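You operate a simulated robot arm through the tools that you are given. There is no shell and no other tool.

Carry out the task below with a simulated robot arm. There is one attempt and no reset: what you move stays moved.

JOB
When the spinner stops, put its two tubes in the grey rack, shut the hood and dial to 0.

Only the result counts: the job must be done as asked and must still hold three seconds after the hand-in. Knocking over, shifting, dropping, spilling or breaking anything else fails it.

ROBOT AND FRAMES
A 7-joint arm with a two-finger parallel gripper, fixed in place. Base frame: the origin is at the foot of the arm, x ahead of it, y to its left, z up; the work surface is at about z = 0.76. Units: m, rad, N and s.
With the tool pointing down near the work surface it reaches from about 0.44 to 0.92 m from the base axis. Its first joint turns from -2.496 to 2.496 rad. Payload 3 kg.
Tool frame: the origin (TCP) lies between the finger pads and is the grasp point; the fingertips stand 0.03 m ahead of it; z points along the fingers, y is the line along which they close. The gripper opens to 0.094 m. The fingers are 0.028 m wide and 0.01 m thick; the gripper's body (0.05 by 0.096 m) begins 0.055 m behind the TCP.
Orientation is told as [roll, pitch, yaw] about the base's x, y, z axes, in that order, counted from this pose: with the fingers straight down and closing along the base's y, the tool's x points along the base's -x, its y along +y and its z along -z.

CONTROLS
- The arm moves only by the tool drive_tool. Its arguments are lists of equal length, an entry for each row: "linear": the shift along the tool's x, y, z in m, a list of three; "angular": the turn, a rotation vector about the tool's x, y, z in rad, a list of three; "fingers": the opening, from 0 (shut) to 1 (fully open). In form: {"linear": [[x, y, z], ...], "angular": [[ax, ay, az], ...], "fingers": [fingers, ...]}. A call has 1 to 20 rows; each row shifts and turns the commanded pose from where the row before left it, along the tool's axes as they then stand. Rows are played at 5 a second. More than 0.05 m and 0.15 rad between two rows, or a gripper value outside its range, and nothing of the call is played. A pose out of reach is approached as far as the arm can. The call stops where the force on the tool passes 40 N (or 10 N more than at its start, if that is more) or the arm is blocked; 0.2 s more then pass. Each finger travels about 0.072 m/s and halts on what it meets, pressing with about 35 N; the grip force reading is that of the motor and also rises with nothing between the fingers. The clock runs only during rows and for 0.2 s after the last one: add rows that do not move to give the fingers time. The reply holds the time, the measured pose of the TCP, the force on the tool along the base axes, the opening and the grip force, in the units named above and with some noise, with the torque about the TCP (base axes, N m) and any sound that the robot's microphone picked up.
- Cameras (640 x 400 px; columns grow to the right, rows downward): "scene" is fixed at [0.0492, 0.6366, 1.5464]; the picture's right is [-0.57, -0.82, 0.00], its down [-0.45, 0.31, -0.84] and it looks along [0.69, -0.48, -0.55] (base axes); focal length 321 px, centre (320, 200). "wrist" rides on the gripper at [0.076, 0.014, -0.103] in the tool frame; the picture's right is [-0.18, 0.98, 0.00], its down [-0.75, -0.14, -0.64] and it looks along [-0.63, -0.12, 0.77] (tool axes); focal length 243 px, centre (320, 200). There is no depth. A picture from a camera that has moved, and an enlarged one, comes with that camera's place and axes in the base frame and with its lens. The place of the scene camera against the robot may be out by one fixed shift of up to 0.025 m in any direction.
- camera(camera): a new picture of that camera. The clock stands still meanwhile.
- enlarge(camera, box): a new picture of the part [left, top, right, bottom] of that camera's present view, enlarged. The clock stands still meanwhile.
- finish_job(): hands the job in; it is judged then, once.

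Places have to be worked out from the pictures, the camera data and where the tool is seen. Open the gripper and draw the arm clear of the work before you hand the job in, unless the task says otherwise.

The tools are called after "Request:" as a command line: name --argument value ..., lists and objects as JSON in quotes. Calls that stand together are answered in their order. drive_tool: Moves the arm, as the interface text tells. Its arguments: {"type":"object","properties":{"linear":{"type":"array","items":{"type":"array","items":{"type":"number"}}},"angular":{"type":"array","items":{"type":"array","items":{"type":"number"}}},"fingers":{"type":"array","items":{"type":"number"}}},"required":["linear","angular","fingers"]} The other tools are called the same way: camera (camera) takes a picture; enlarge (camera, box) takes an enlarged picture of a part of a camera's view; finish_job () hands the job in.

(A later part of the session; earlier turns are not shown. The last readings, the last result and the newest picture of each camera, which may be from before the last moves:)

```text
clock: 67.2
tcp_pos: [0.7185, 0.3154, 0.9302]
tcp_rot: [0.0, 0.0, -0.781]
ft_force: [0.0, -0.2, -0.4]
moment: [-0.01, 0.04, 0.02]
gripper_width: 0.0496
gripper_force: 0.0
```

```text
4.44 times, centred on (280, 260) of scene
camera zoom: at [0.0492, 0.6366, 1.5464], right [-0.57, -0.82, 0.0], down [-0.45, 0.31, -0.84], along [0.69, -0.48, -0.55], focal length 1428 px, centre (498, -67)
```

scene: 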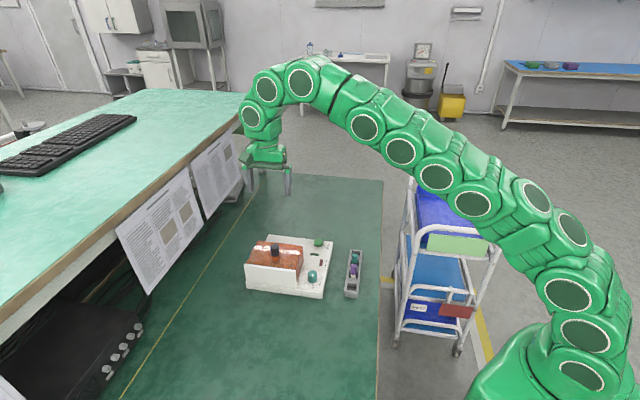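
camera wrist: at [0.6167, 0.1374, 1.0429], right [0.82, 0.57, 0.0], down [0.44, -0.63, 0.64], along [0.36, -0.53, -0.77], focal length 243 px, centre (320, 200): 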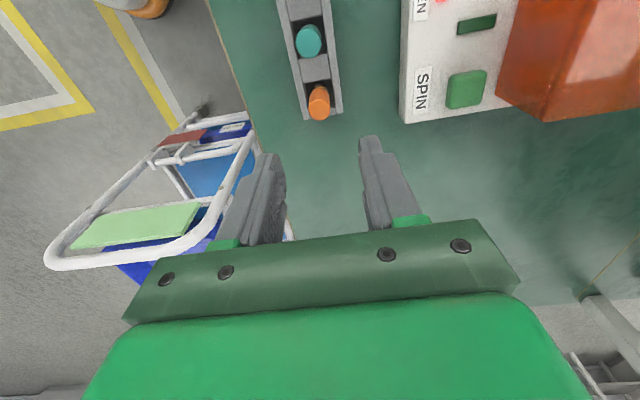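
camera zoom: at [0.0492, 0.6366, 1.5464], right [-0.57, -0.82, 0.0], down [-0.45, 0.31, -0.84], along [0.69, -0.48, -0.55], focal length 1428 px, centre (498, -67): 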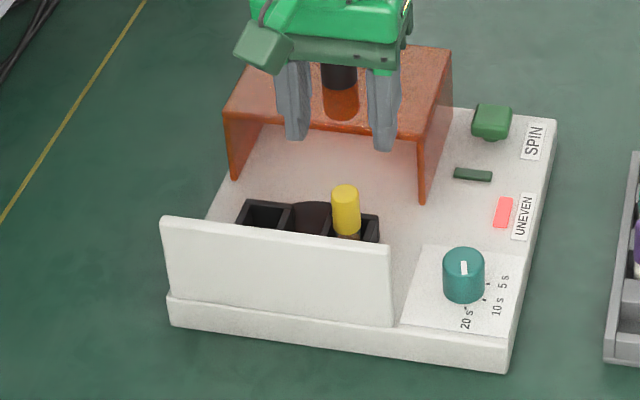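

The yellow cap is ≈1.5 mm off the TCP. I'll correct and lower to z≈0.855, as with the orange one, then check before closing.

Request:
drive_tool --linear '[[-0.0018, 0.0015, 0.025], [0, 0, 0.025], [0, 0, 0.015], [0, 0, 0.0102], [0, 0, 0]]' --angular '[[0, 0, 0], [0, 0, 0], [0, 0, 0], [0, 0, 0], [0, 0, 0]]' --fingers '[0.53, 0.53, 0.53, 0.53, 0.53]'

Request:
enlarge --camera "wrist" --box '[240, 100, 400, 230]'

Request:
enlarge --camera "scene" --box '[255, 245, 305, 285]'

```text
clock: 68.4
tcp_pos: [0.7202, 0.3155, 0.8555]
tcp_rot: [0.0, 0.001, -0.781]
ft_force: [-0.7, -0.2, -1.2]
moment: [-0.04, -0.01, 0.03]
gripper_width: 0.0501
gripper_force: 0.2
```

```text
3.08 times, centred on (320, 165) of wrist
camera zoom: at [0.676, 0.3787, 0.9573], right [0.82, 0.57, 0.0], down [0.44, -0.63, 0.64], along [0.37, -0.53, -0.77], focal length 746 px, centre (320, 308)
```

zoom: 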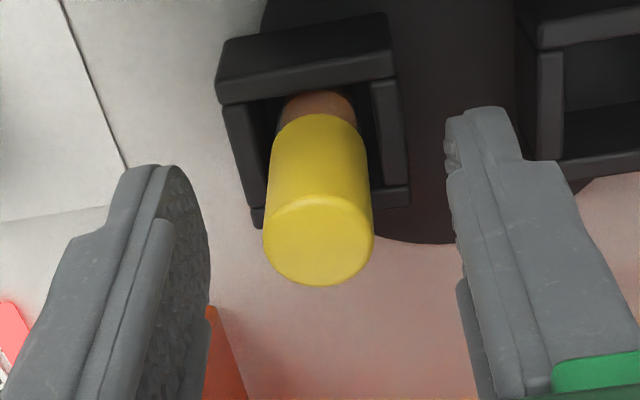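

```text
10.00 times, centred on (280, 265) of scene
camera zoom: at [0.0492, 0.6366, 1.5464], right [-0.57, -0.82, 0.0], down [-0.45, 0.31, -0.84], along [0.69, -0.48, -0.55], focal length 3213 px, centre (720, -450)
```

zoom: 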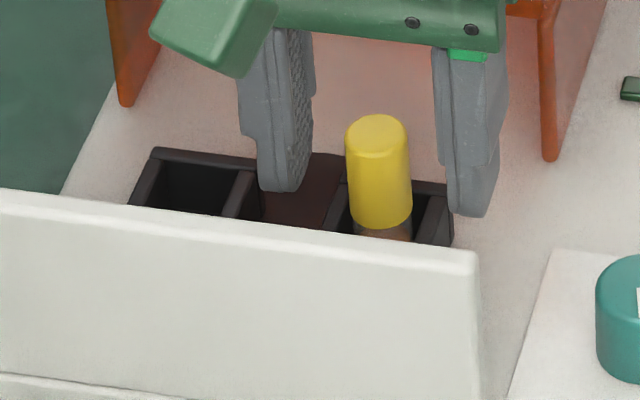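

Well aligned. I'll close on the yellow cap and then lift it.

Request:
drive_tool --linear '[[0, 0, 0], [0, 0, 0], [0, 0, 0], [0, 0, 0], [0, 0, 0]]' --angular '[[0, 0, 0], [0, 0, 0], [0, 0, 0], [0, 0, 0], [0, 0, 0]]' --fingers '[0.35, 0.25, 0.1, 0.05, 0.05]'

Request:
drive_tool --linear '[[0, 0, -0.01], [0, 0, -0.015], [0, 0, -0.02], [0, 0, -0.025], [0, 0, -0.03], [0, 0, -0.03], [0, 0, 0]]' --angular '[[0, 0, 0], [0, 0, 0], [0, 0, 0], [0, 0, 0], [0, 0, 0], [0, 0, 0], [0, 0, 0]]' --fingers '[0.05, 0.05, 0.05, 0.05, 0.05, 0.05, 0.05]'

Request:
enlarge --camera "wrist" --box '[270, 100, 370, 220]'

Request:
enlarge --camera "scene" --box '[235, 195, 325, 285]'

```text
clock: 69.6
tcp_pos: [0.7203, 0.3154, 0.8559]
tcp_rot: [0.001, 0.002, -0.783]
ft_force: [-0.1, 0.4, 7.6]
moment: [0.16, -0.06, -0.01]
gripper_width: 0.0163
gripper_force: 35.1
```

```text
clock: 71.2
tcp_pos: [0.7227, 0.3163, 0.9837]
tcp_rot: [-0.001, 0.001, -0.78]
ft_force: [0.2, -0.3, -0.2]
moment: [0.0, 0.03, -0.03]
gripper_width: 0.0185
gripper_force: 35.4
```

```text
3.33 times, centred on (320, 160) of wrist
camera zoom: at [0.6786, 0.3788, 1.087], right [0.82, 0.57, 0.0], down [0.44, -0.63, 0.64], along [0.36, -0.53, -0.77], focal length 809 px, centre (320, 333)
```

zoom: 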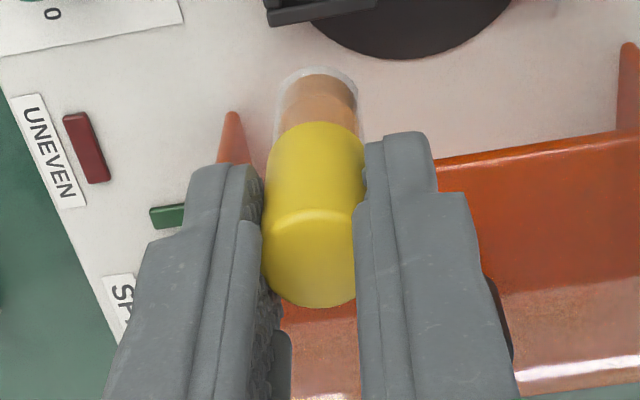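

```text
4.44 times, centred on (280, 240) of scene
camera zoom: at [0.0492, 0.6366, 1.5464], right [-0.57, -0.82, 0.0], down [-0.45, 0.31, -0.84], along [0.69, -0.48, -0.55], focal length 1428 px, centre (498, 22)
```

zoom: 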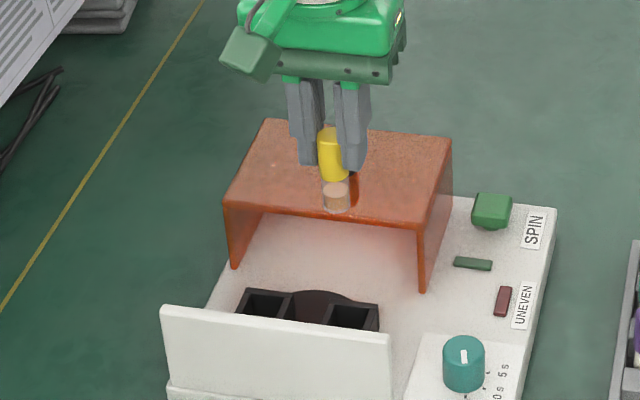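

The yellow tube is out and held upright (slightly lower in the grip, ~3 mm). I'll carry it over the near empty slot around (0.555, 0.180).

Request:
drive_tool --linear '[[0, 0, -0.01], [0.0039, -0.0357, 0], [0.0039, -0.0357, 0], [0.0039, -0.0357, 0], [0.0039, -0.0357, 0], [0.0038, -0.0357, 0], [0.0038, -0.0357, 0], [0, 0, 0]]' --angular '[[0, 0, 0], [0, 0, 0], [0, 0, 0], [0, 0, 0], [0, 0, 0], [0, 0, 0], [0, 0, 0], [0, 0, 0]]' --fingers '[0.05, 0.05, 0.05, 0.05, 0.05, 0.05, 0.05, 0.05]'

Request:
enlarge --camera "wrist" --box '[260, 20, 390, 180]'

Request:
camera --camera "wrist"

```text
clock: 73.0
tcp_pos: [0.5526, 0.1813, 0.9929]
tcp_rot: [0.0, -0.002, -0.782]
ft_force: [-0.2, -0.2, -0.4]
moment: [-0.02, 0.0, 0.0]
gripper_width: 0.0185
gripper_force: 35.2
```

```text
2.50 times, centred on (325, 100) of wrist
camera zoom: at [0.508, 0.2432, 1.0966], right [0.82, 0.57, 0.0], down [0.44, -0.63, 0.64], along [0.36, -0.53, -0.77], focal length 606 px, centre (308, 450)
```

zoom: 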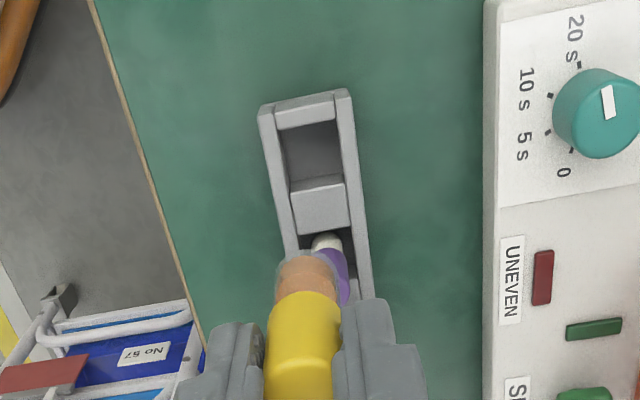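

```text
taken
camera wrist: at [0.508, 0.2432, 1.0966], right [0.82, 0.57, 0.0], down [0.44, -0.63, 0.64], along [0.36, -0.53, -0.77], focal length 243 px, centre (320, 200)
```

wrist: 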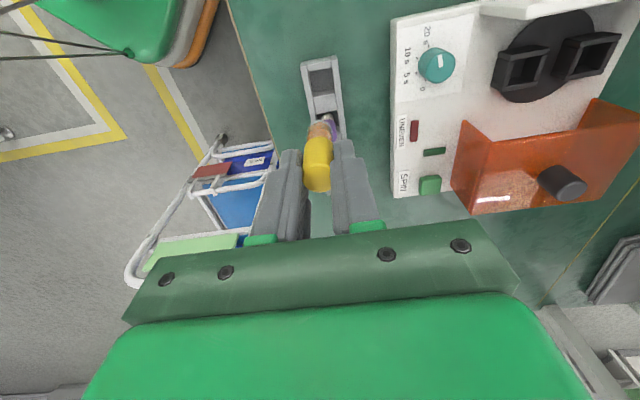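

The slot centre measures ≈(0.5548, 0.1803); the tube bottom is ~3 mm short along tool y. I'll correct and descend to just above the rim, then check.

Request:
drive_tool --linear '[[-0.0003, 0.0029, 0.03], [0, 0, 0.03], [0, 0, 0.03], [0, 0, 0.025], [0, 0, 0.01], [0, 0, 0]]' --angular '[[0, 0, 0], [0, 0, 0], [0, 0, 0], [0, 0, 0], [0, 0, 0], [0, 0, 0]]' --fingers '[0.05, 0.05, 0.05, 0.05, 0.05, 0.05]'

Request:
enlarge --camera "wrist" --box '[250, 60, 390, 220]'

Request:
enlarge --camera "scene" --box '[325, 230, 385, 305]'

```text
clock: 74.4
tcp_pos: [0.5573, 0.1821, 0.8688]
tcp_rot: [-0.001, -0.001, -0.782]
ft_force: [0.0, 0.3, -0.5]
moment: [0.03, 0.02, -0.02]
gripper_width: 0.0182
gripper_force: 35.2
```

```text
2.50 times, centred on (320, 140) of wrist
camera zoom: at [0.5119, 0.244, 0.9716], right [0.82, 0.57, 0.0], down [0.44, -0.63, 0.64], along [0.36, -0.53, -0.77], focal length 606 px, centre (320, 350)
```

zoom: 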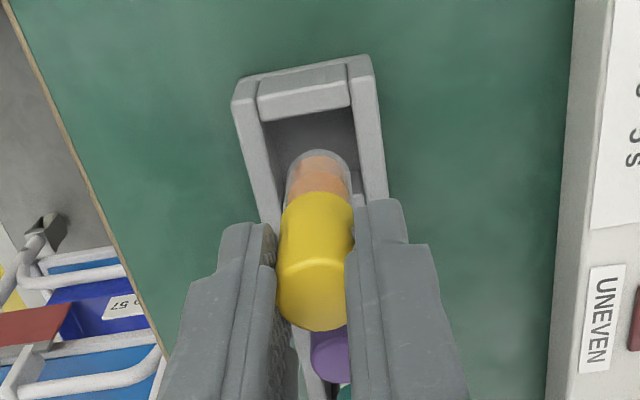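

```text
5.33 times, centred on (355, 268) of scene
camera zoom: at [0.0492, 0.6366, 1.5464], right [-0.57, -0.82, 0.0], down [-0.45, 0.31, -0.84], along [0.69, -0.48, -0.55], focal length 1714 px, centre (133, -160)
```

zoom: 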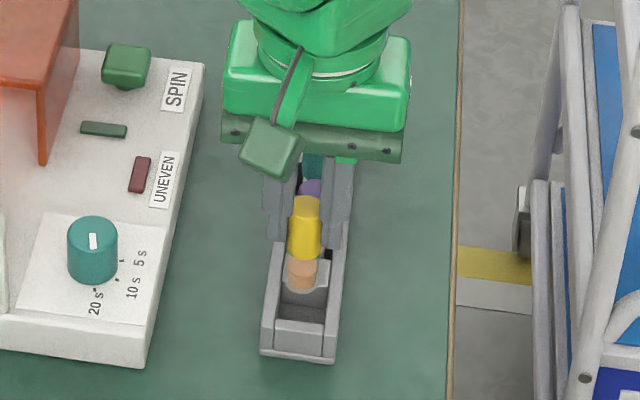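

The tube bottom is ~2 mm toward the block side of the slot. I'll correct, lower into the slot, and look again.

Request:
drive_tool --linear '[[0.0016, -0.0008, 0.004], [0, 0, 0.008], [0, 0, 0.008], [0, 0, 0]]' --angular '[[0, 0, 0], [0, 0, 0], [0, 0, 0], [0, 0, 0]]' --fingers '[0.05, 0.05, 0.05, 0.05]'

Request:
enlarge --camera "wrist" --box '[250, 60, 390, 220]'

Request:
enlarge --camera "scene" --box '[340, 260, 370, 300]'

```text
clock: 75.4
tcp_pos: [0.5552, 0.1818, 0.8484]
tcp_rot: [0.0, 0.0, -0.783]
ft_force: [-0.2, -0.5, -0.3]
moment: [0.0, -0.01, -0.03]
gripper_width: 0.0185
gripper_force: 35.5
```

```text
2.50 times, centred on (320, 140) of wrist
camera zoom: at [0.5095, 0.2448, 0.952], right [0.82, 0.57, 0.0], down [0.44, -0.63, 0.64], along [0.36, -0.53, -0.77], focal length 606 px, centre (320, 350)
```

zoom: 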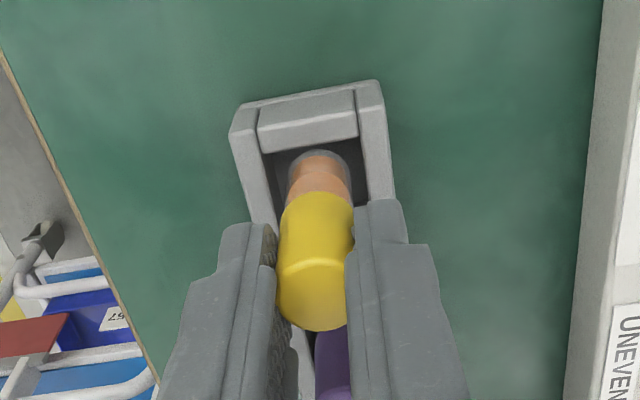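

```text
10.00 times, centred on (355, 280) of scene
camera zoom: at [0.0492, 0.6366, 1.5464], right [-0.57, -0.82, 0.0], down [-0.45, 0.31, -0.84], along [0.69, -0.48, -0.55], focal length 3213 px, centre (-30, -600)
```

zoom: 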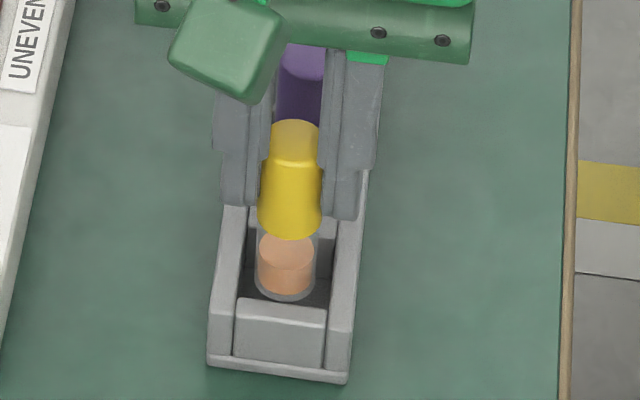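

The tube's base is inside the slot opening. I'll lower further, then in small steps until contact (expected near z≈0.834).

Request:
drive_tool --linear '[[0, 0, 0.005], [0, 0, 0.005], [0, 0, 0]]' --angular '[[0, 0, 0], [0, 0, 0], [0, 0, 0]]' --fingers '[0.05, 0.05, 0.05]'

Request:
drive_tool --linear '[[0, 0, 0.0015], [0, 0, 0]]' --angular '[[0, 0, 0], [0, 0, 0]]' --fingers '[0.05, 0.05]'

Request:
drive_tool --linear '[[0, 0, 0.0015], [0, 0, 0]]' --angular '[[0, 0, 0], [0, 0, 0]]' --fingers '[0.05, 0.05]'

```text
clock: 76.2
tcp_pos: [0.5544, 0.1824, 0.8378]
tcp_rot: [0.0, 0.001, -0.782]
ft_force: [-0.6, 0.1, -0.9]
moment: [-0.01, -0.02, -0.01]
gripper_width: 0.0182
gripper_force: 35.2
```

```text
clock: 76.8
tcp_pos: [0.5541, 0.1817, 0.837]
tcp_rot: [0.001, 0.001, -0.782]
ft_force: [-0.5, 0.2, 0.6]
moment: [-0.03, 0.01, 0.0]
gripper_width: 0.0184
gripper_force: 35.0
```

```text
clock: 77.4
tcp_pos: [0.5557, 0.1829, 0.8349]
tcp_rot: [0.0, 0.0, -0.782]
ft_force: [-0.6, -0.7, -0.1]
moment: [0.02, -0.01, 0.0]
gripper_width: 0.0183
gripper_force: 34.9
```

No contact yet at z≈0.835; I'll continue with 1.2 mm steps.

Request:
drive_tool --linear '[[0, 0, 0.0012], [0, 0, 0]]' --angular '[[0, 0, 0], [0, 0, 0]]' --fingers '[0.05, 0.05]'

Request:
drive_tool --linear '[[0, 0, 0.0012], [0, 0, 0]]' --angular '[[0, 0, 0], [0, 0, 0]]' --fingers '[0.05, 0.05]'

```text
clock: 78.0
tcp_pos: [0.5543, 0.1837, 0.8346]
tcp_rot: [0.0, -0.001, -0.782]
ft_force: [-0.3, -0.8, 0.1]
moment: [-0.02, -0.02, 0.01]
gripper_width: 0.0183
gripper_force: 34.6
```

```text
clock: 78.6
tcp_pos: [0.5551, 0.1823, 0.8344]
tcp_rot: [-0.001, -0.001, -0.783]
ft_force: [-0.2, -0.3, -0.6]
moment: [0.04, 0.02, 0.01]
gripper_width: 0.0186
gripper_force: 35.0
```

Still nothing felt; two more small steps.

Request:
drive_tool --linear '[[0, 0, 0.0012], [0, 0, 0]]' --angular '[[0, 0, 0], [0, 0, 0]]' --fingers '[0.05, 0.05]'

Request:
drive_tool --linear '[[0, 0, 0.001], [0, 0, 0]]' --angular '[[0, 0, 0], [0, 0, 0]]' --fingers '[0.05, 0.05]'

Request:
enlarge --camera "scene" --box '[325, 230, 385, 305]'

```text
clock: 79.2
tcp_pos: [0.5539, 0.1829, 0.8319]
tcp_rot: [0.0, 0.001, -0.782]
ft_force: [1.2, -0.4, -0.2]
moment: [-0.02, 0.04, -0.01]
gripper_width: 0.0183
gripper_force: 34.9
```

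```text
clock: 79.8
tcp_pos: [0.5552, 0.1834, 0.8303]
tcp_rot: [0.0, 0.001, -0.782]
ft_force: [0.7, 0.0, 0.2]
moment: [0.05, -0.02, 0.0]
gripper_width: 0.0183
gripper_force: 34.7
```

```text
5.33 times, centred on (355, 268) of scene
camera zoom: at [0.0492, 0.6366, 1.5464], right [-0.57, -0.82, 0.0], down [-0.45, 0.31, -0.84], along [0.69, -0.48, -0.55], focal length 1714 px, centre (133, -160)
```

zoom: 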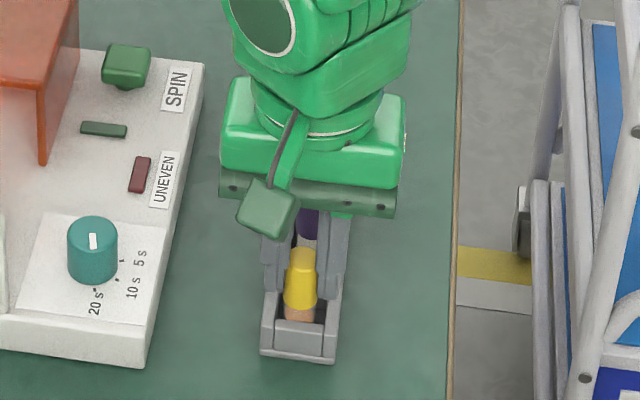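

The tube appears nearly seated; continuing by 1 mm steps until contact.

Request:
drive_tool --linear '[[0, 0, 0.001], [0, 0, 0]]' --angular '[[0, 0, 0], [0, 0, 0]]' --fingers '[0.05, 0.05]'

Request:
drive_tool --linear '[[0, 0, 0.001], [0, 0, 0]]' --angular '[[0, 0, 0], [0, 0, 0]]' --fingers '[0.05, 0.05]'

```text
clock: 80.4
tcp_pos: [0.5541, 0.183, 0.8314]
tcp_rot: [0.0, -0.001, -0.783]
ft_force: [-1.1, 0.4, 8.6]
moment: [0.05, 0.03, -0.02]
gripper_width: 0.0186
gripper_force: 35.1
```

```text
clock: 81.0
tcp_pos: [0.5556, 0.1829, 0.8313]
tcp_rot: [0.004, 0.0, -0.781]
ft_force: [-2.0, -0.1, 35.8]
moment: [0.06, 0.18, 0.02]
gripper_width: 0.0183
gripper_force: 34.8
```

Contact (36 N). I'll back off slightly, open and rise.

Request:
drive_tool --linear '[[0, 0, -0.0015], [0, 0, 0], [0, 0, 0], [0, 0, 0], [0, 0, -0.01], [0, 0, -0.02], [0, 0, -0.04], [0, 0, -0.04], [0, 0, 0]]' --angular '[[0, 0, 0], [0, 0, 0], [0, 0, 0], [0, 0, 0], [0, 0, 0], [0, 0, 0], [0, 0, 0], [0, 0, 0], [0, 0, 0]]' --fingers '[0.05, 0.22, 0.4, 0.5, 0.5, 0.5, 0.5, 0.5, 0.5]'

Request:
camera --camera "wrist"

Request:
enlarge --camera "scene" --box '[325, 230, 385, 305]'

```text
clock: 83.0
tcp_pos: [0.554, 0.1813, 0.9404]
tcp_rot: [0.0, 0.0, -0.781]
ft_force: [-1.1, -0.6, -0.3]
moment: [-0.01, -0.02, -0.01]
gripper_width: 0.047
gripper_force: 0.1
```

```text
taken
camera wrist: at [0.509, 0.2454, 1.0427], right [0.82, 0.57, 0.0], down [0.44, -0.63, 0.64], along [0.36, -0.53, -0.77], focal length 243 px, centre (320, 200)
```

wrist: 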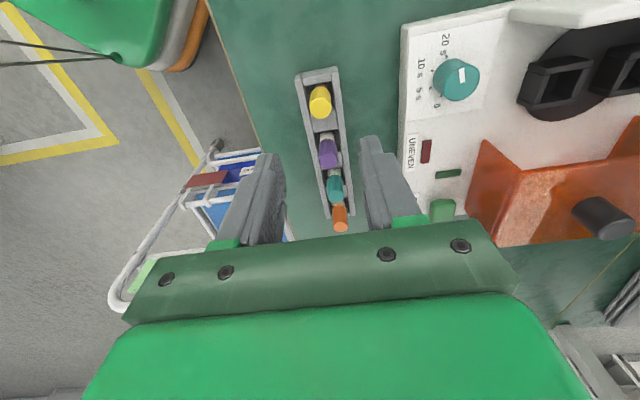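

```text
5.33 times, centred on (355, 268) of scene
camera zoom: at [0.0492, 0.6366, 1.5464], right [-0.57, -0.82, 0.0], down [-0.45, 0.31, -0.84], along [0.69, -0.48, -0.55], focal length 1714 px, centre (133, -160)
```

zoom: 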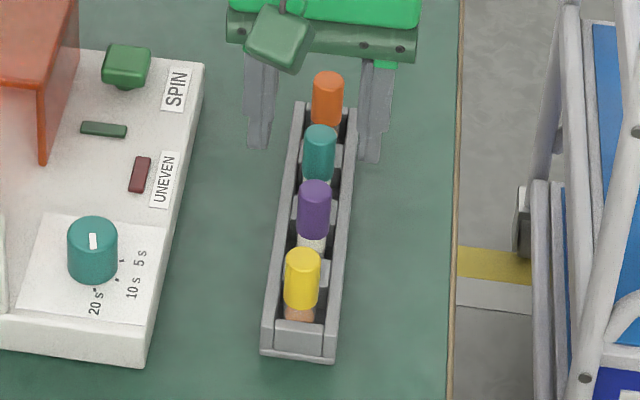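

All four tubes stand upright in the rack. Next the dial (easier with the hood still back); I'll move above it, at about (0.641, 0.268), and read its pointer and ticks closely.

Request:
drive_tool --linear '[[0, 0, -0.01], [-0.0005, 0.0309, 0], [-0.0005, 0.0309, 0], [-0.0005, 0.0309, 0], [-0.0005, 0.0307, 0], [0, 0, 0]]' --angular '[[0, 0, 0], [0, 0, 0], [0, 0, 0], [0, 0, 0], [0, 0, 0], [0, 0, 0]]' --fingers '[0.6, 0.7, 0.7, 0.7, 0.7, 0.7]'

Request:
camera --camera "wrist"

Request:
enlarge --camera "wrist" --box '[270, 50, 390, 160]'

Request:
enlarge --camera "scene" --box '[290, 260, 330, 300]'

```text
clock: 84.4
tcp_pos: [0.6421, 0.2685, 0.9516]
tcp_rot: [0.001, 0.001, -0.782]
ft_force: [0.0, -0.4, -1.4]
moment: [-0.03, 0.0, 0.0]
gripper_width: 0.0659
gripper_force: 0.0
```

```text
taken
camera wrist: at [0.596, 0.3318, 1.0545], right [0.82, 0.57, 0.0], down [0.44, -0.63, 0.64], along [0.36, -0.53, -0.77], focal length 243 px, centre (320, 200)
```

wrist: 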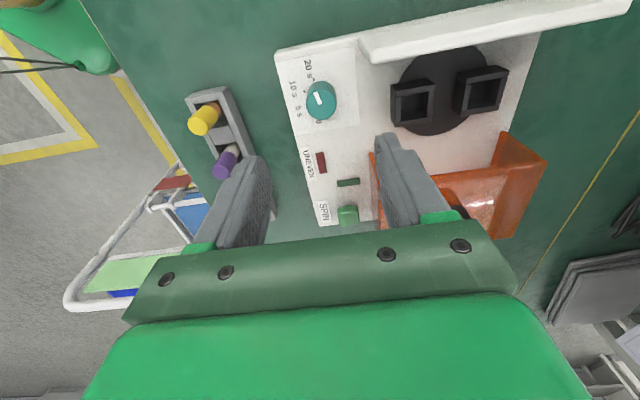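

```text
3.64 times, centred on (330, 105) of wrist
camera zoom: at [0.596, 0.3318, 1.0545], right [0.82, 0.57, 0.0], down [0.44, -0.63, 0.64], along [0.36, -0.53, -0.77], focal length 882 px, centre (284, 546)
```

zoom: 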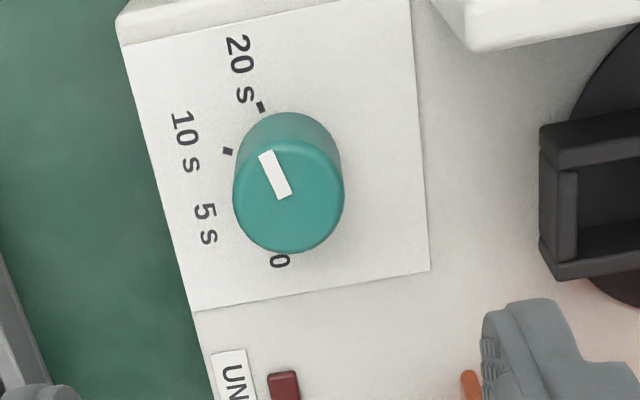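

```text
10.00 times, centred on (310, 280) of scene
camera zoom: at [0.0492, 0.6366, 1.5464], right [-0.57, -0.82, 0.0], down [-0.45, 0.31, -0.84], along [0.69, -0.48, -0.55], focal length 3213 px, centre (420, -600)
```

zoom: 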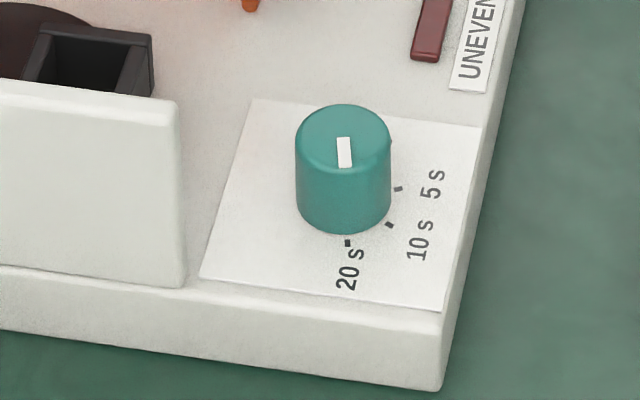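

The pointer is at 20 s. In base axes the ticks run 20 s≈148°, 10 s≈203°, 5 s≈258°, 0≈310°, so I need about +162° (counter-clockwise from above), done in two strokes. Dial centre ≈(0.643, 0.266), top ≈0.812; descending part-way to check.

Request:
drive_tool --linear '[[-0.0033, 0.0005, 0.03], [0, 0, 0.03], [0, 0, 0.022], [0, 0, 0]]' --angular '[[0, 0, 0], [0, 0, 0], [0, 0, 0], [0, 0, 0]]' --fingers '[0.6, 0.55, 0.55, 0.55]'

Request:
enlarge --camera "wrist" --box '[250, 60, 390, 200]'

Request:
enlarge --camera "scene" --box '[280, 240, 340, 300]'

```text
clock: 85.4
tcp_pos: [0.6458, 0.268, 0.8684]
tcp_rot: [0.0, 0.0, -0.782]
ft_force: [0.7, -0.7, 0.4]
moment: [-0.03, 0.01, -0.01]
gripper_width: 0.0518
gripper_force: 0.0
```

```text
2.86 times, centred on (320, 130) of wrist
camera zoom: at [0.6004, 0.3307, 0.9718], right [0.82, 0.57, 0.0], down [0.44, -0.63, 0.64], along [0.36, -0.53, -0.77], focal length 693 px, centre (320, 400)
```

zoom: 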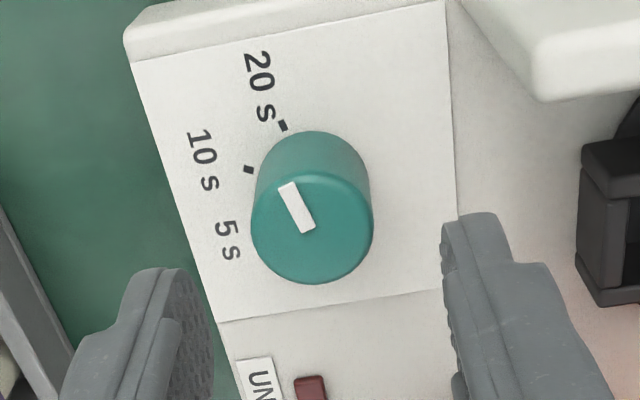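

```text
6.67 times, centred on (310, 270) of scene
camera zoom: at [0.0492, 0.6366, 1.5464], right [-0.57, -0.82, 0.0], down [-0.45, 0.31, -0.84], along [0.69, -0.48, -0.55], focal length 2142 px, centre (387, -267)
```

zoom: 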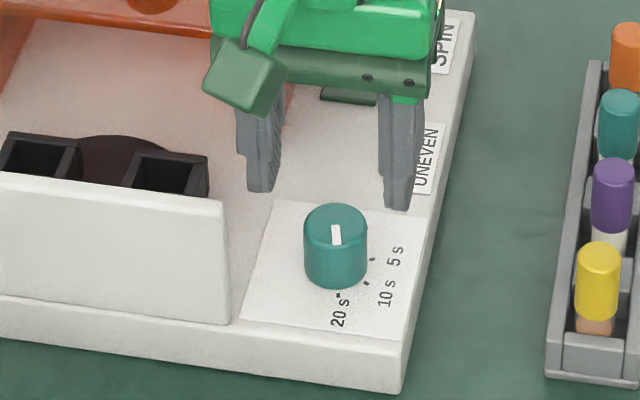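

The dial top re-measures at (0.643, 0.265, 0.812). I'll correct ~2.6 mm and lower to z≈0.827, checking the force.

Request:
drive_tool --linear '[[-0.0005, -0.0026, 0.015], [0, 0, 0.015], [0, 0, 0.008], [0, 0, 0.0035], [0, 0, 0]]' --angular '[[0, 0, 0], [0, 0, 0], [0, 0, 0], [0, 0, 0], [0, 0, 0]]' --fingers '[0.55, 0.55, 0.55, 0.55, 0.55]'

Request:
enlarge --camera "wrist" --box '[250, 80, 390, 220]'

Request:
enlarge --camera "scene" --box '[280, 240, 340, 300]'

```text
clock: 86.6
tcp_pos: [0.6444, 0.2656, 0.8265]
tcp_rot: [0.0, 0.001, -0.782]
ft_force: [-0.2, -0.3, 0.5]
moment: [-0.01, 0.02, 0.0]
gripper_width: 0.0516
gripper_force: 0.1
```

```text
2.86 times, centred on (320, 150) of wrist
camera zoom: at [0.5988, 0.3285, 0.9299], right [0.82, 0.57, 0.0], down [0.44, -0.63, 0.64], along [0.36, -0.53, -0.77], focal length 693 px, centre (320, 343)
```

zoom: 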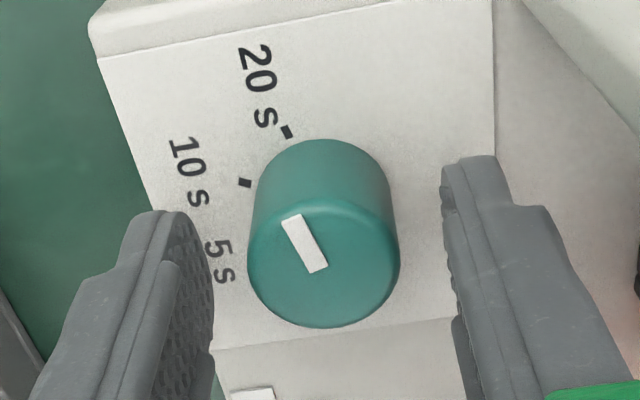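

```text
6.67 times, centred on (310, 270) of scene
camera zoom: at [0.0492, 0.6366, 1.5464], right [-0.57, -0.82, 0.0], down [-0.45, 0.31, -0.84], along [0.69, -0.48, -0.55], focal length 2142 px, centre (387, -267)
```

zoom: 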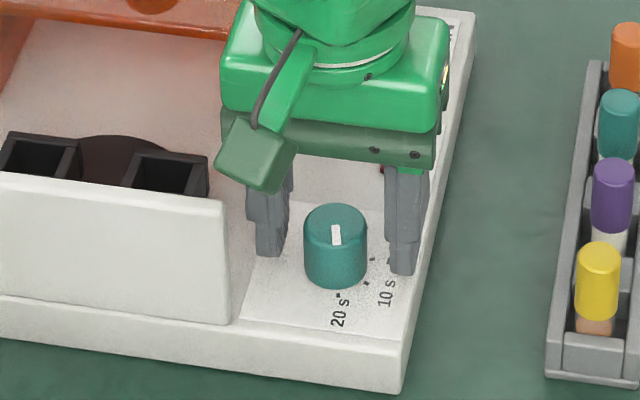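

Aligned within ~1 mm. I'll close on the dial.

Request:
drive_tool --linear '[[0, 0, 0], [0, 0, 0], [0, 0, 0], [0, 0, 0]]' --angular '[[0, 0, 0], [0, 0, 0], [0, 0, 0], [0, 0, 0]]' --fingers '[0.4, 0.25, 0.1, 0.1]'

```text
clock: 87.6
tcp_pos: [0.6445, 0.266, 0.8273]
tcp_rot: [0.001, -0.002, -0.782]
ft_force: [19.1, 18.9, -5.5]
moment: [-0.01, -0.12, -0.06]
gripper_width: 0.0294
gripper_force: 44.9
```

Gripped (29 mm) with ~27 N to +y, so I'll re-centre and start turning in small stages with force checks.

Request:
drive_tool --linear '[[0, 0.0017, 0], [0, 0, 0]]' --angular '[[0, 0, 0], [0, 0, 0]]' --fingers '[0.1, 0.1]'

Request:
drive_tool --linear '[[0, 0, 0], [0, 0, 0], [0, 0, 0]]' --angular '[[0, 0, -0.1], [0, 0, -0.1], [0, 0, 0]]' --fingers '[0.1, 0.1, 0.1]'

Request:
enlarge --camera "wrist" --box '[250, 80, 390, 220]'

Request:
enlarge --camera "scene" --box '[280, 240, 340, 300]'

```text
clock: 88.2
tcp_pos: [0.6434, 0.2658, 0.8266]
tcp_rot: [-0.002, 0.0, -0.783]
ft_force: [-5.0, 5.3, 12.3]
moment: [0.48, -0.1, 0.01]
gripper_width: 0.0298
gripper_force: 45.1
```

```text
clock: 89.0
tcp_pos: [0.6447, 0.2662, 0.8279]
tcp_rot: [0.0, -0.001, -0.583]
ft_force: [-22.1, 11.2, 24.3]
moment: [0.73, 0.42, 0.04]
gripper_width: 0.0297
gripper_force: 44.9
```

```text
2.86 times, centred on (320, 150) of wrist
camera zoom: at [0.5881, 0.3195, 0.9301], right [0.69, 0.72, 0.0], down [0.55, -0.53, 0.64], along [0.46, -0.44, -0.77], focal length 693 px, centre (320, 343)
```

zoom: 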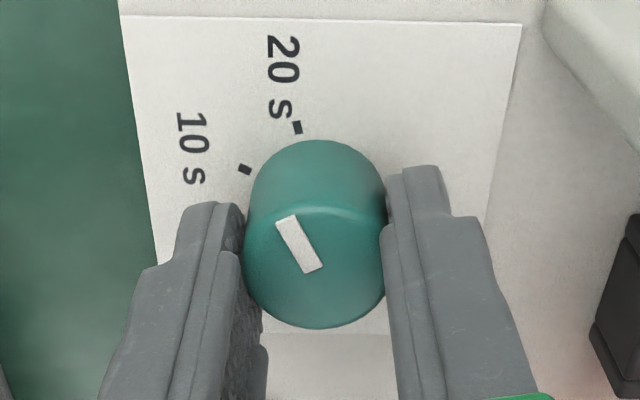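

```text
6.67 times, centred on (310, 270) of scene
camera zoom: at [0.0492, 0.6366, 1.5464], right [-0.57, -0.82, 0.0], down [-0.45, 0.31, -0.84], along [0.69, -0.48, -0.55], focal length 2142 px, centre (387, -267)
```

zoom: 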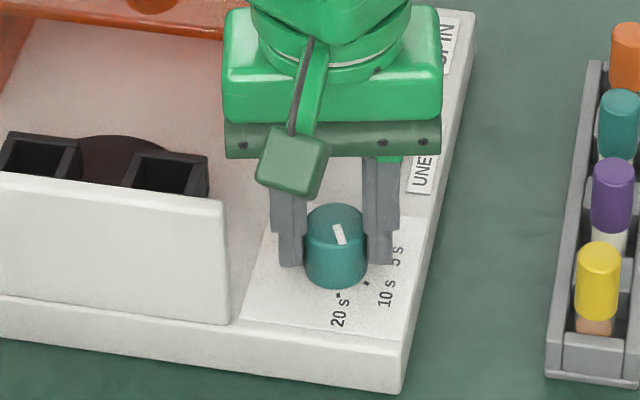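

The dial turns with the gripper. I'll relieve the side and vertical loads and continue turning.

Request:
drive_tool --linear '[[0.0012, 0, -0.001], [0, 0, 0], [0, 0, 0], [0, 0, 0], [0, 0, 0]]' --angular '[[0, 0, 0], [0, 0, -0.1], [0, 0, -0.1], [0, 0, -0.1], [0, 0, 0]]' --fingers '[0.1, 0.1, 0.1, 0.1, 0.1]'

Request:
drive_tool --linear '[[0, 0, 0], [0, 0, 0], [0, 0, 0], [0, 0, 0]]' --angular '[[0, 0, -0.1], [0, 0, -0.1], [0, 0, -0.1], [0, 0, 0]]' --fingers '[0.1, 0.1, 0.1, 0.1]'

Request:
enlarge --camera "scene" --box '[280, 240, 340, 300]'

```text
clock: 90.0
tcp_pos: [0.6441, 0.267, 0.8276]
tcp_rot: [0.002, -0.003, -0.316]
ft_force: [5.1, 4.2, -14.2]
moment: [-0.38, -0.44, -0.01]
gripper_width: 0.0297
gripper_force: 44.8
stopped in row 4: the force on the tool passed its limit at 48 N (the readings are from after the stop); the commanded pose is now the measured one
```

```text
clock: 91.2
tcp_pos: [0.6459, 0.269, 0.8286]
tcp_rot: [0.001, -0.003, -0.014]
ft_force: [4.9, 3.4, -12.4]
moment: [-0.38, -0.56, 0.02]
gripper_width: 0.0293
gripper_force: 45.2
stopped in row 4: the force on the tool passed its limit at 41 N (the readings are from after the stop); the commanded pose is now the measured one
```

```text
6.67 times, centred on (310, 270) of scene
camera zoom: at [0.0492, 0.6366, 1.5464], right [-0.57, -0.82, 0.0], down [-0.45, 0.31, -0.84], along [0.69, -0.48, -0.55], focal length 2142 px, centre (387, -267)
```

zoom: 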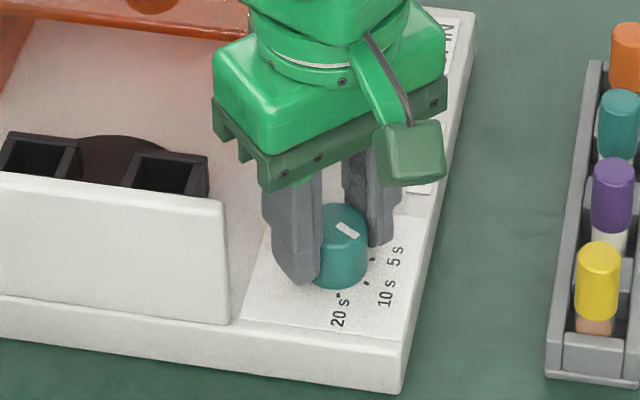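

The pointer has moved to about 10 s→5 s region, but side load builds up because the TCP drifted off the dial axis. I'll open, re-centre, and re-grip here.

Request:
drive_tool --linear '[[0, 0, 0], [0, 0, 0], [0.0027, -0.0025, 0.0015], [0, 0, 0]]' --angular '[[0, 0, 0], [0, 0, 0], [0, 0, 0], [0, 0, 0]]' --fingers '[0.4, 0.5, 0.5, 0.5]'

Request:
enlarge --camera "wrist" --box '[250, 80, 390, 220]'

Request:
enlarge --camera "scene" --box '[290, 255, 330, 295]'

```text
clock: 92.2
tcp_pos: [0.6427, 0.2653, 0.8261]
tcp_rot: [0.002, 0.0, -0.011]
ft_force: [-1.0, -0.2, -0.1]
moment: [0.0, -0.03, 0.01]
gripper_width: 0.047
gripper_force: 0.1
```

```text
2.86 times, centred on (320, 150) of wrist
camera zoom: at [0.5653, 0.2794, 0.929], right [0.2, 0.98, 0.0], down [0.75, -0.15, 0.64], along [0.63, -0.13, -0.77], focal length 693 px, centre (320, 343)
```

zoom: 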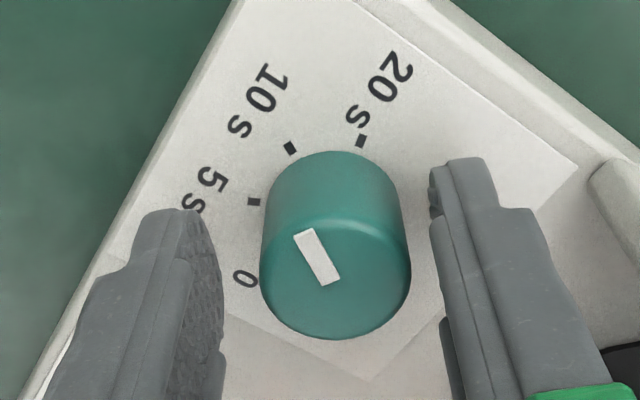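

```text
10.00 times, centred on (310, 275) of scene
camera zoom: at [0.0492, 0.6366, 1.5464], right [-0.57, -0.82, 0.0], down [-0.45, 0.31, -0.84], along [0.69, -0.48, -0.55], focal length 3213 px, centre (420, -550)
```

zoom: 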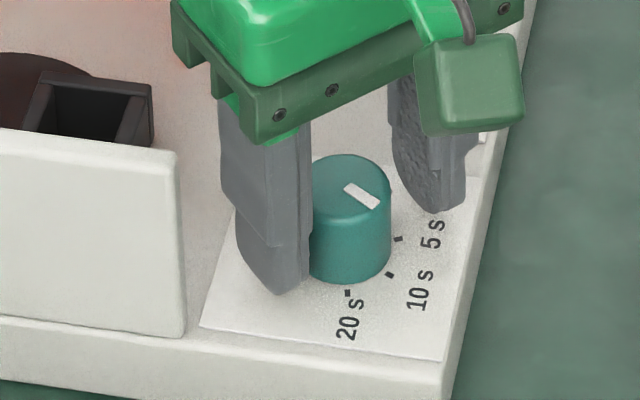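

From this view the dial centre is ≈(0.644, 0.267), i.e. (-3.2, +2.2) mm in tool x,y. I'll re-centre and close again.

Request:
drive_tool --linear '[[-0.0032, 0.0022, 0], [0, 0, 0], [0, 0, 0], [0, 0, 0], [0, 0, 0]]' --angular '[[0, 0, 0], [0, 0, 0], [0, 0, 0], [0, 0, 0], [0, 0, 0]]' --fingers '[0.5, 0.4, 0.25, 0.1, 0.1]'

```text
clock: 93.4
tcp_pos: [0.6454, 0.2682, 0.8264]
tcp_rot: [0.001, -0.001, -0.012]
ft_force: [1.0, 19.0, -7.8]
moment: [-0.16, -0.22, -0.04]
gripper_width: 0.0297
gripper_force: 45.9
```

There's 19 N to +y; combining both grips, the dial axis is nearer (0.6423, 0.268). I'll open, shift, and re-close, then turn.

Request:
drive_tool --linear '[[0, 0, 0], [0.002, 0.0013, 0], [0, 0, 0], [0, 0, 0], [0, 0, 0]]' --angular '[[0, 0, 0], [0, 0, 0], [0, 0, 0], [0, 0, 0], [0, 0, 0]]' --fingers '[0.45, 0.45, 0.2, 0.1, 0.1]'

Request:
drive_tool --linear '[[0, 0, 0], [0, 0, 0], [0, 0, 0]]' --angular '[[0, 0, -0.1], [0, 0, -0.1], [0, 0, 0]]' --fingers '[0.1, 0.1, 0.1]'

Request:
drive_tool --linear '[[0, 0, 0], [0, 0, 0], [0, 0, 0]]' --angular '[[0, 0, -0.1], [0, 0, -0.1], [0, 0, 0]]' --fingers '[0.1, 0.1, 0.1]'

```text
clock: 94.6
tcp_pos: [0.6427, 0.2679, 0.8263]
tcp_rot: [0.003, -0.001, -0.015]
ft_force: [2.6, -9.5, 4.7]
moment: [-0.39, 0.54, 0.03]
gripper_width: 0.0297
gripper_force: 45.3
```

```text
clock: 95.4
tcp_pos: [0.6436, 0.2688, 0.8271]
tcp_rot: [0.0, -0.004, 0.186]
ft_force: [14.3, -18.9, -2.0]
moment: [-0.47, 0.44, 0.0]
gripper_width: 0.0296
gripper_force: 45.1
```

```text
clock: 96.2
tcp_pos: [0.6433, 0.2686, 0.8263]
tcp_rot: [0.0, 0.0, 0.388]
ft_force: [11.1, -30.6, 7.2]
moment: [-0.62, -0.1, 0.03]
gripper_width: 0.0295
gripper_force: 45.4
```

Force is -32 N along tool y; I'll shift -2 mm in tool y and continue turning.

Request:
drive_tool --linear '[[0, -0.002, 0], [0, 0, 0]]' --angular '[[0, 0, 0], [0, 0, 0]]' --fingers '[0.1, 0.1]'

Request:
drive_tool --linear '[[0, 0, 0], [0, 0, 0], [0, 0, 0]]' --angular '[[0, 0, -0.1], [0, 0, -0.1], [0, 0, 0]]' --fingers '[0.1, 0.1, 0.1]'

Request:
drive_tool --linear '[[0, 0, 0], [0, 0, 0], [0, 0, 0]]' --angular '[[0, 0, -0.1], [0, 0, -0.1], [0, 0, 0]]' --fingers '[0.1, 0.1, 0.1]'

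```text
clock: 96.8
tcp_pos: [0.6434, 0.2684, 0.8258]
tcp_rot: [0.002, -0.001, 0.388]
ft_force: [-6.7, -3.0, 9.4]
moment: [-0.06, -0.02, -0.02]
gripper_width: 0.0296
gripper_force: 45.3
```

```text
clock: 97.6
tcp_pos: [0.6437, 0.2689, 0.8265]
tcp_rot: [0.0, -0.004, 0.589]
ft_force: [-16.4, 29.4, 11.5]
moment: [0.05, 0.94, -0.01]
gripper_width: 0.0296
gripper_force: 44.7
```

```text
clock: 98.3
tcp_pos: [0.6438, 0.2688, 0.8261]
tcp_rot: [-0.002, -0.003, 0.787]
ft_force: [-4.0, 3.0, 1.7]
moment: [-0.29, 0.81, 0.03]
gripper_width: 0.0296
gripper_force: 45.0
stopped in row 3: the force on the tool passed its limit at 48 N (the readings are from after the stop); the commanded pose is now the measured one
```

Turned to yaw 0.787 in total so far. I'll check the pointer before continuing.

Request:
enlarge --camera "scene" --box '[290, 255, 330, 295]'

Request:
camera --camera "wrist"

Request:
enlarge --camera "wrist" --box '[250, 80, 390, 220]'

```text
10.00 times, centred on (310, 275) of scene
camera zoom: at [0.0492, 0.6366, 1.5464], right [-0.57, -0.82, 0.0], down [-0.45, 0.31, -0.84], along [0.69, -0.48, -0.55], focal length 3213 px, centre (420, -550)
```

zoom: 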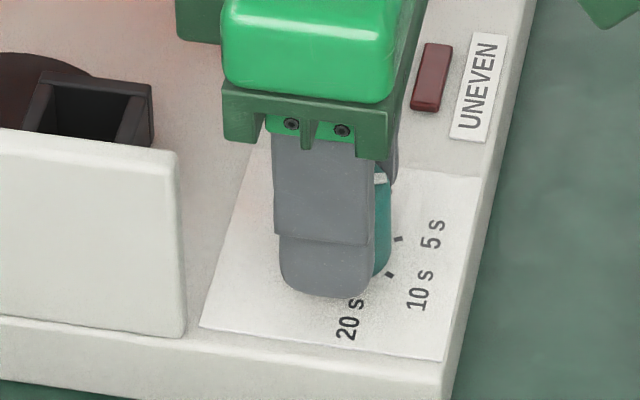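

```text
taken
camera wrist: at [0.5785, 0.2237, 0.929], right [-0.57, 0.82, 0.0], down [0.63, 0.43, 0.64], along [0.53, 0.37, -0.76], focal length 243 px, centre (320, 200)
```

wrist: 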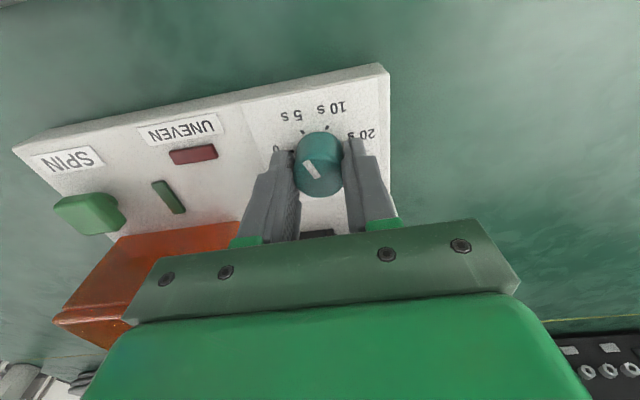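

```text
2.86 times, centred on (320, 150) of wrist
camera zoom: at [0.5785, 0.2237, 0.929], right [-0.57, 0.82, 0.0], down [0.63, 0.43, 0.64], along [0.53, 0.37, -0.76], focal length 693 px, centre (320, 343)
```

zoom: 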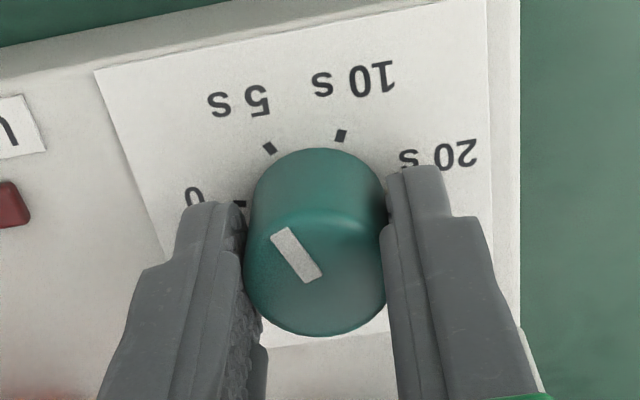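

The pointer is now right at the 5 s tick (≈249°), with 0 at ≈297°, so about +0.84 rad remains. I'll continue turning in stages with force checks.

Request:
drive_tool --linear '[[0, 0, 0], [0, 0, 0], [0, 0, 0]]' --angular '[[0, 0, -0.1], [0, 0, -0.1], [0, 0, 0]]' --fingers '[0.1, 0.1, 0.1]'

```text
clock: 99.1
tcp_pos: [0.6437, 0.2682, 0.8272]
tcp_rot: [-0.002, -0.003, 0.987]
ft_force: [-6.2, 7.2, -0.5]
moment: [-0.28, 0.47, 0.01]
gripper_width: 0.0298
gripper_force: 45.1
```

Loads are small; continuing.

Request:
drive_tool --linear '[[0, 0, 0], [0, 0, 0], [0, 0, 0]]' --angular '[[0, 0, -0.1], [0, 0, -0.1], [0, 0, 0]]' --fingers '[0.1, 0.1, 0.1]'

Request:
drive_tool --linear '[[0, 0, 0], [0, 0, 0], [0, 0, 0]]' --angular '[[0, 0, -0.1], [0, 0, -0.1], [0, 0, 0]]' --fingers '[0.1, 0.1, 0.1]'

Request:
enlarge --camera "wrist" --box '[250, 80, 390, 220]'

```text
clock: 99.9
tcp_pos: [0.6429, 0.2684, 0.8273]
tcp_rot: [-0.002, -0.003, 1.187]
ft_force: [-10.1, -0.1, 9.0]
moment: [0.97, 0.28, -0.03]
gripper_width: 0.0295
gripper_force: 44.4
```

```text
clock: 100.7
tcp_pos: [0.6434, 0.2677, 0.8253]
tcp_rot: [-0.002, -0.003, 1.386]
ft_force: [-12.9, 7.7, 14.5]
moment: [0.08, 0.75, -0.01]
gripper_width: 0.0296
gripper_force: 45.4
```

```text
2.86 times, centred on (320, 150) of wrist
camera zoom: at [0.6139, 0.1954, 0.9289], right [-0.93, 0.36, 0.0], down [0.27, 0.71, 0.65], along [0.23, 0.6, -0.76], focal length 693 px, centre (320, 343)
```

zoom: 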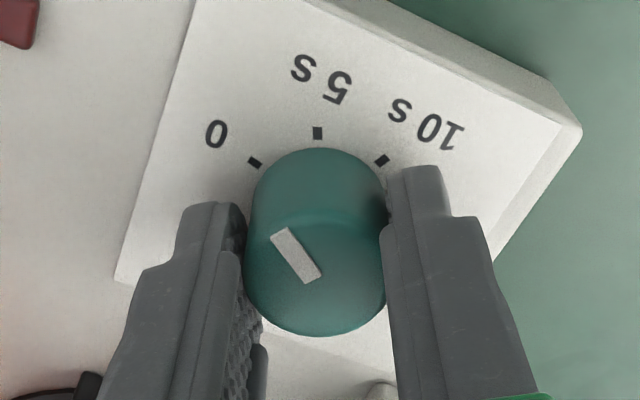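

Now a clear view: ticks at 10 s≈199°, 5 s≈250°, 0≈301°, and the pointer at ≈279°, so about 22° (0.38 rad) to go. I'll turn 0.2 more and check.

Request:
drive_tool --linear '[[0, 0, 0], [0, 0, 0], [0, 0, 0]]' --angular '[[0, 0, -0.1], [0, 0, -0.1], [0, 0, 0]]' --fingers '[0.1, 0.1, 0.1]'

Request:
enlarge --camera "wrist" --box '[250, 80, 390, 220]'

```text
clock: 101.5
tcp_pos: [0.6426, 0.268, 0.8267]
tcp_rot: [-0.004, -0.002, 1.588]
ft_force: [-25.2, 14.8, 19.9]
moment: [1.14, 0.99, -0.04]
gripper_width: 0.0296
gripper_force: 44.4
```

```text
2.86 times, centred on (320, 150) of wrist
camera zoom: at [0.6287, 0.1914, 0.9289], right [-0.99, 0.17, 0.0], down [0.13, 0.75, 0.64], along [0.11, 0.64, -0.76], focal length 693 px, centre (320, 343)
```

zoom: 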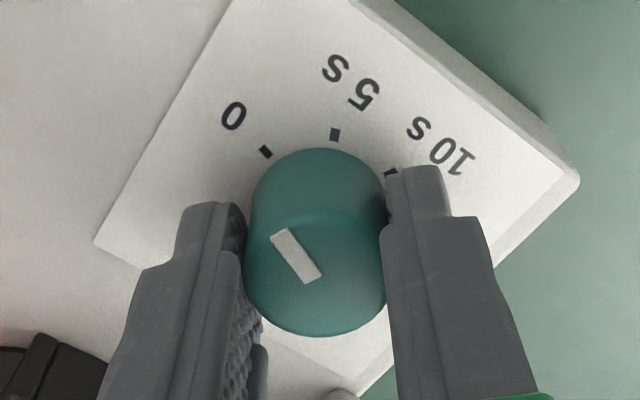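

About 10° (0.18 rad) remains. I'll relieve the side load and turn the rest.

Request:
drive_tool --linear '[[0, 0.0014, -0.001], [0, 0, 0], [0, 0, 0], [0, 0, 0]]' --angular '[[0, 0, 0], [0, 0, -0.09], [0, 0, -0.09], [0, 0, 0]]' --fingers '[0.1, 0.1, 0.1, 0.1]'

Request:
enlarge --camera "wrist" --box '[250, 80, 390, 220]'

```text
clock: 102.5
tcp_pos: [0.6422, 0.2695, 0.8266]
tcp_rot: [-0.003, -0.002, 1.767]
ft_force: [9.9, 18.5, -22.5]
moment: [0.06, 0.22, 0.01]
gripper_width: 0.0295
gripper_force: 45.9
```

```text
2.86 times, centred on (320, 150) of wrist
camera zoom: at [0.6423, 0.1903, 0.9291], right [-1.0, -0.01, 0.0], down [-0.01, 0.77, 0.64], along [-0.01, 0.64, -0.77], focal length 693 px, centre (320, 343)
```

zoom: 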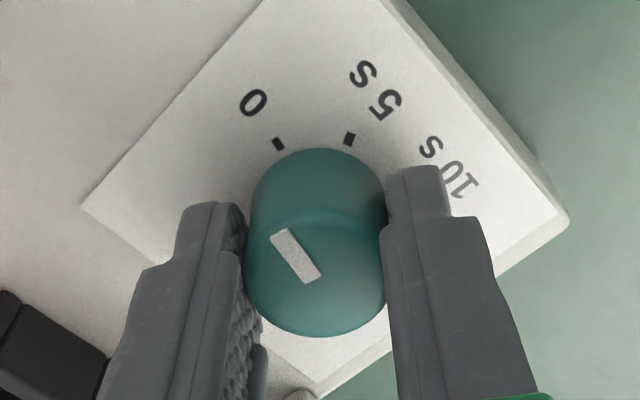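

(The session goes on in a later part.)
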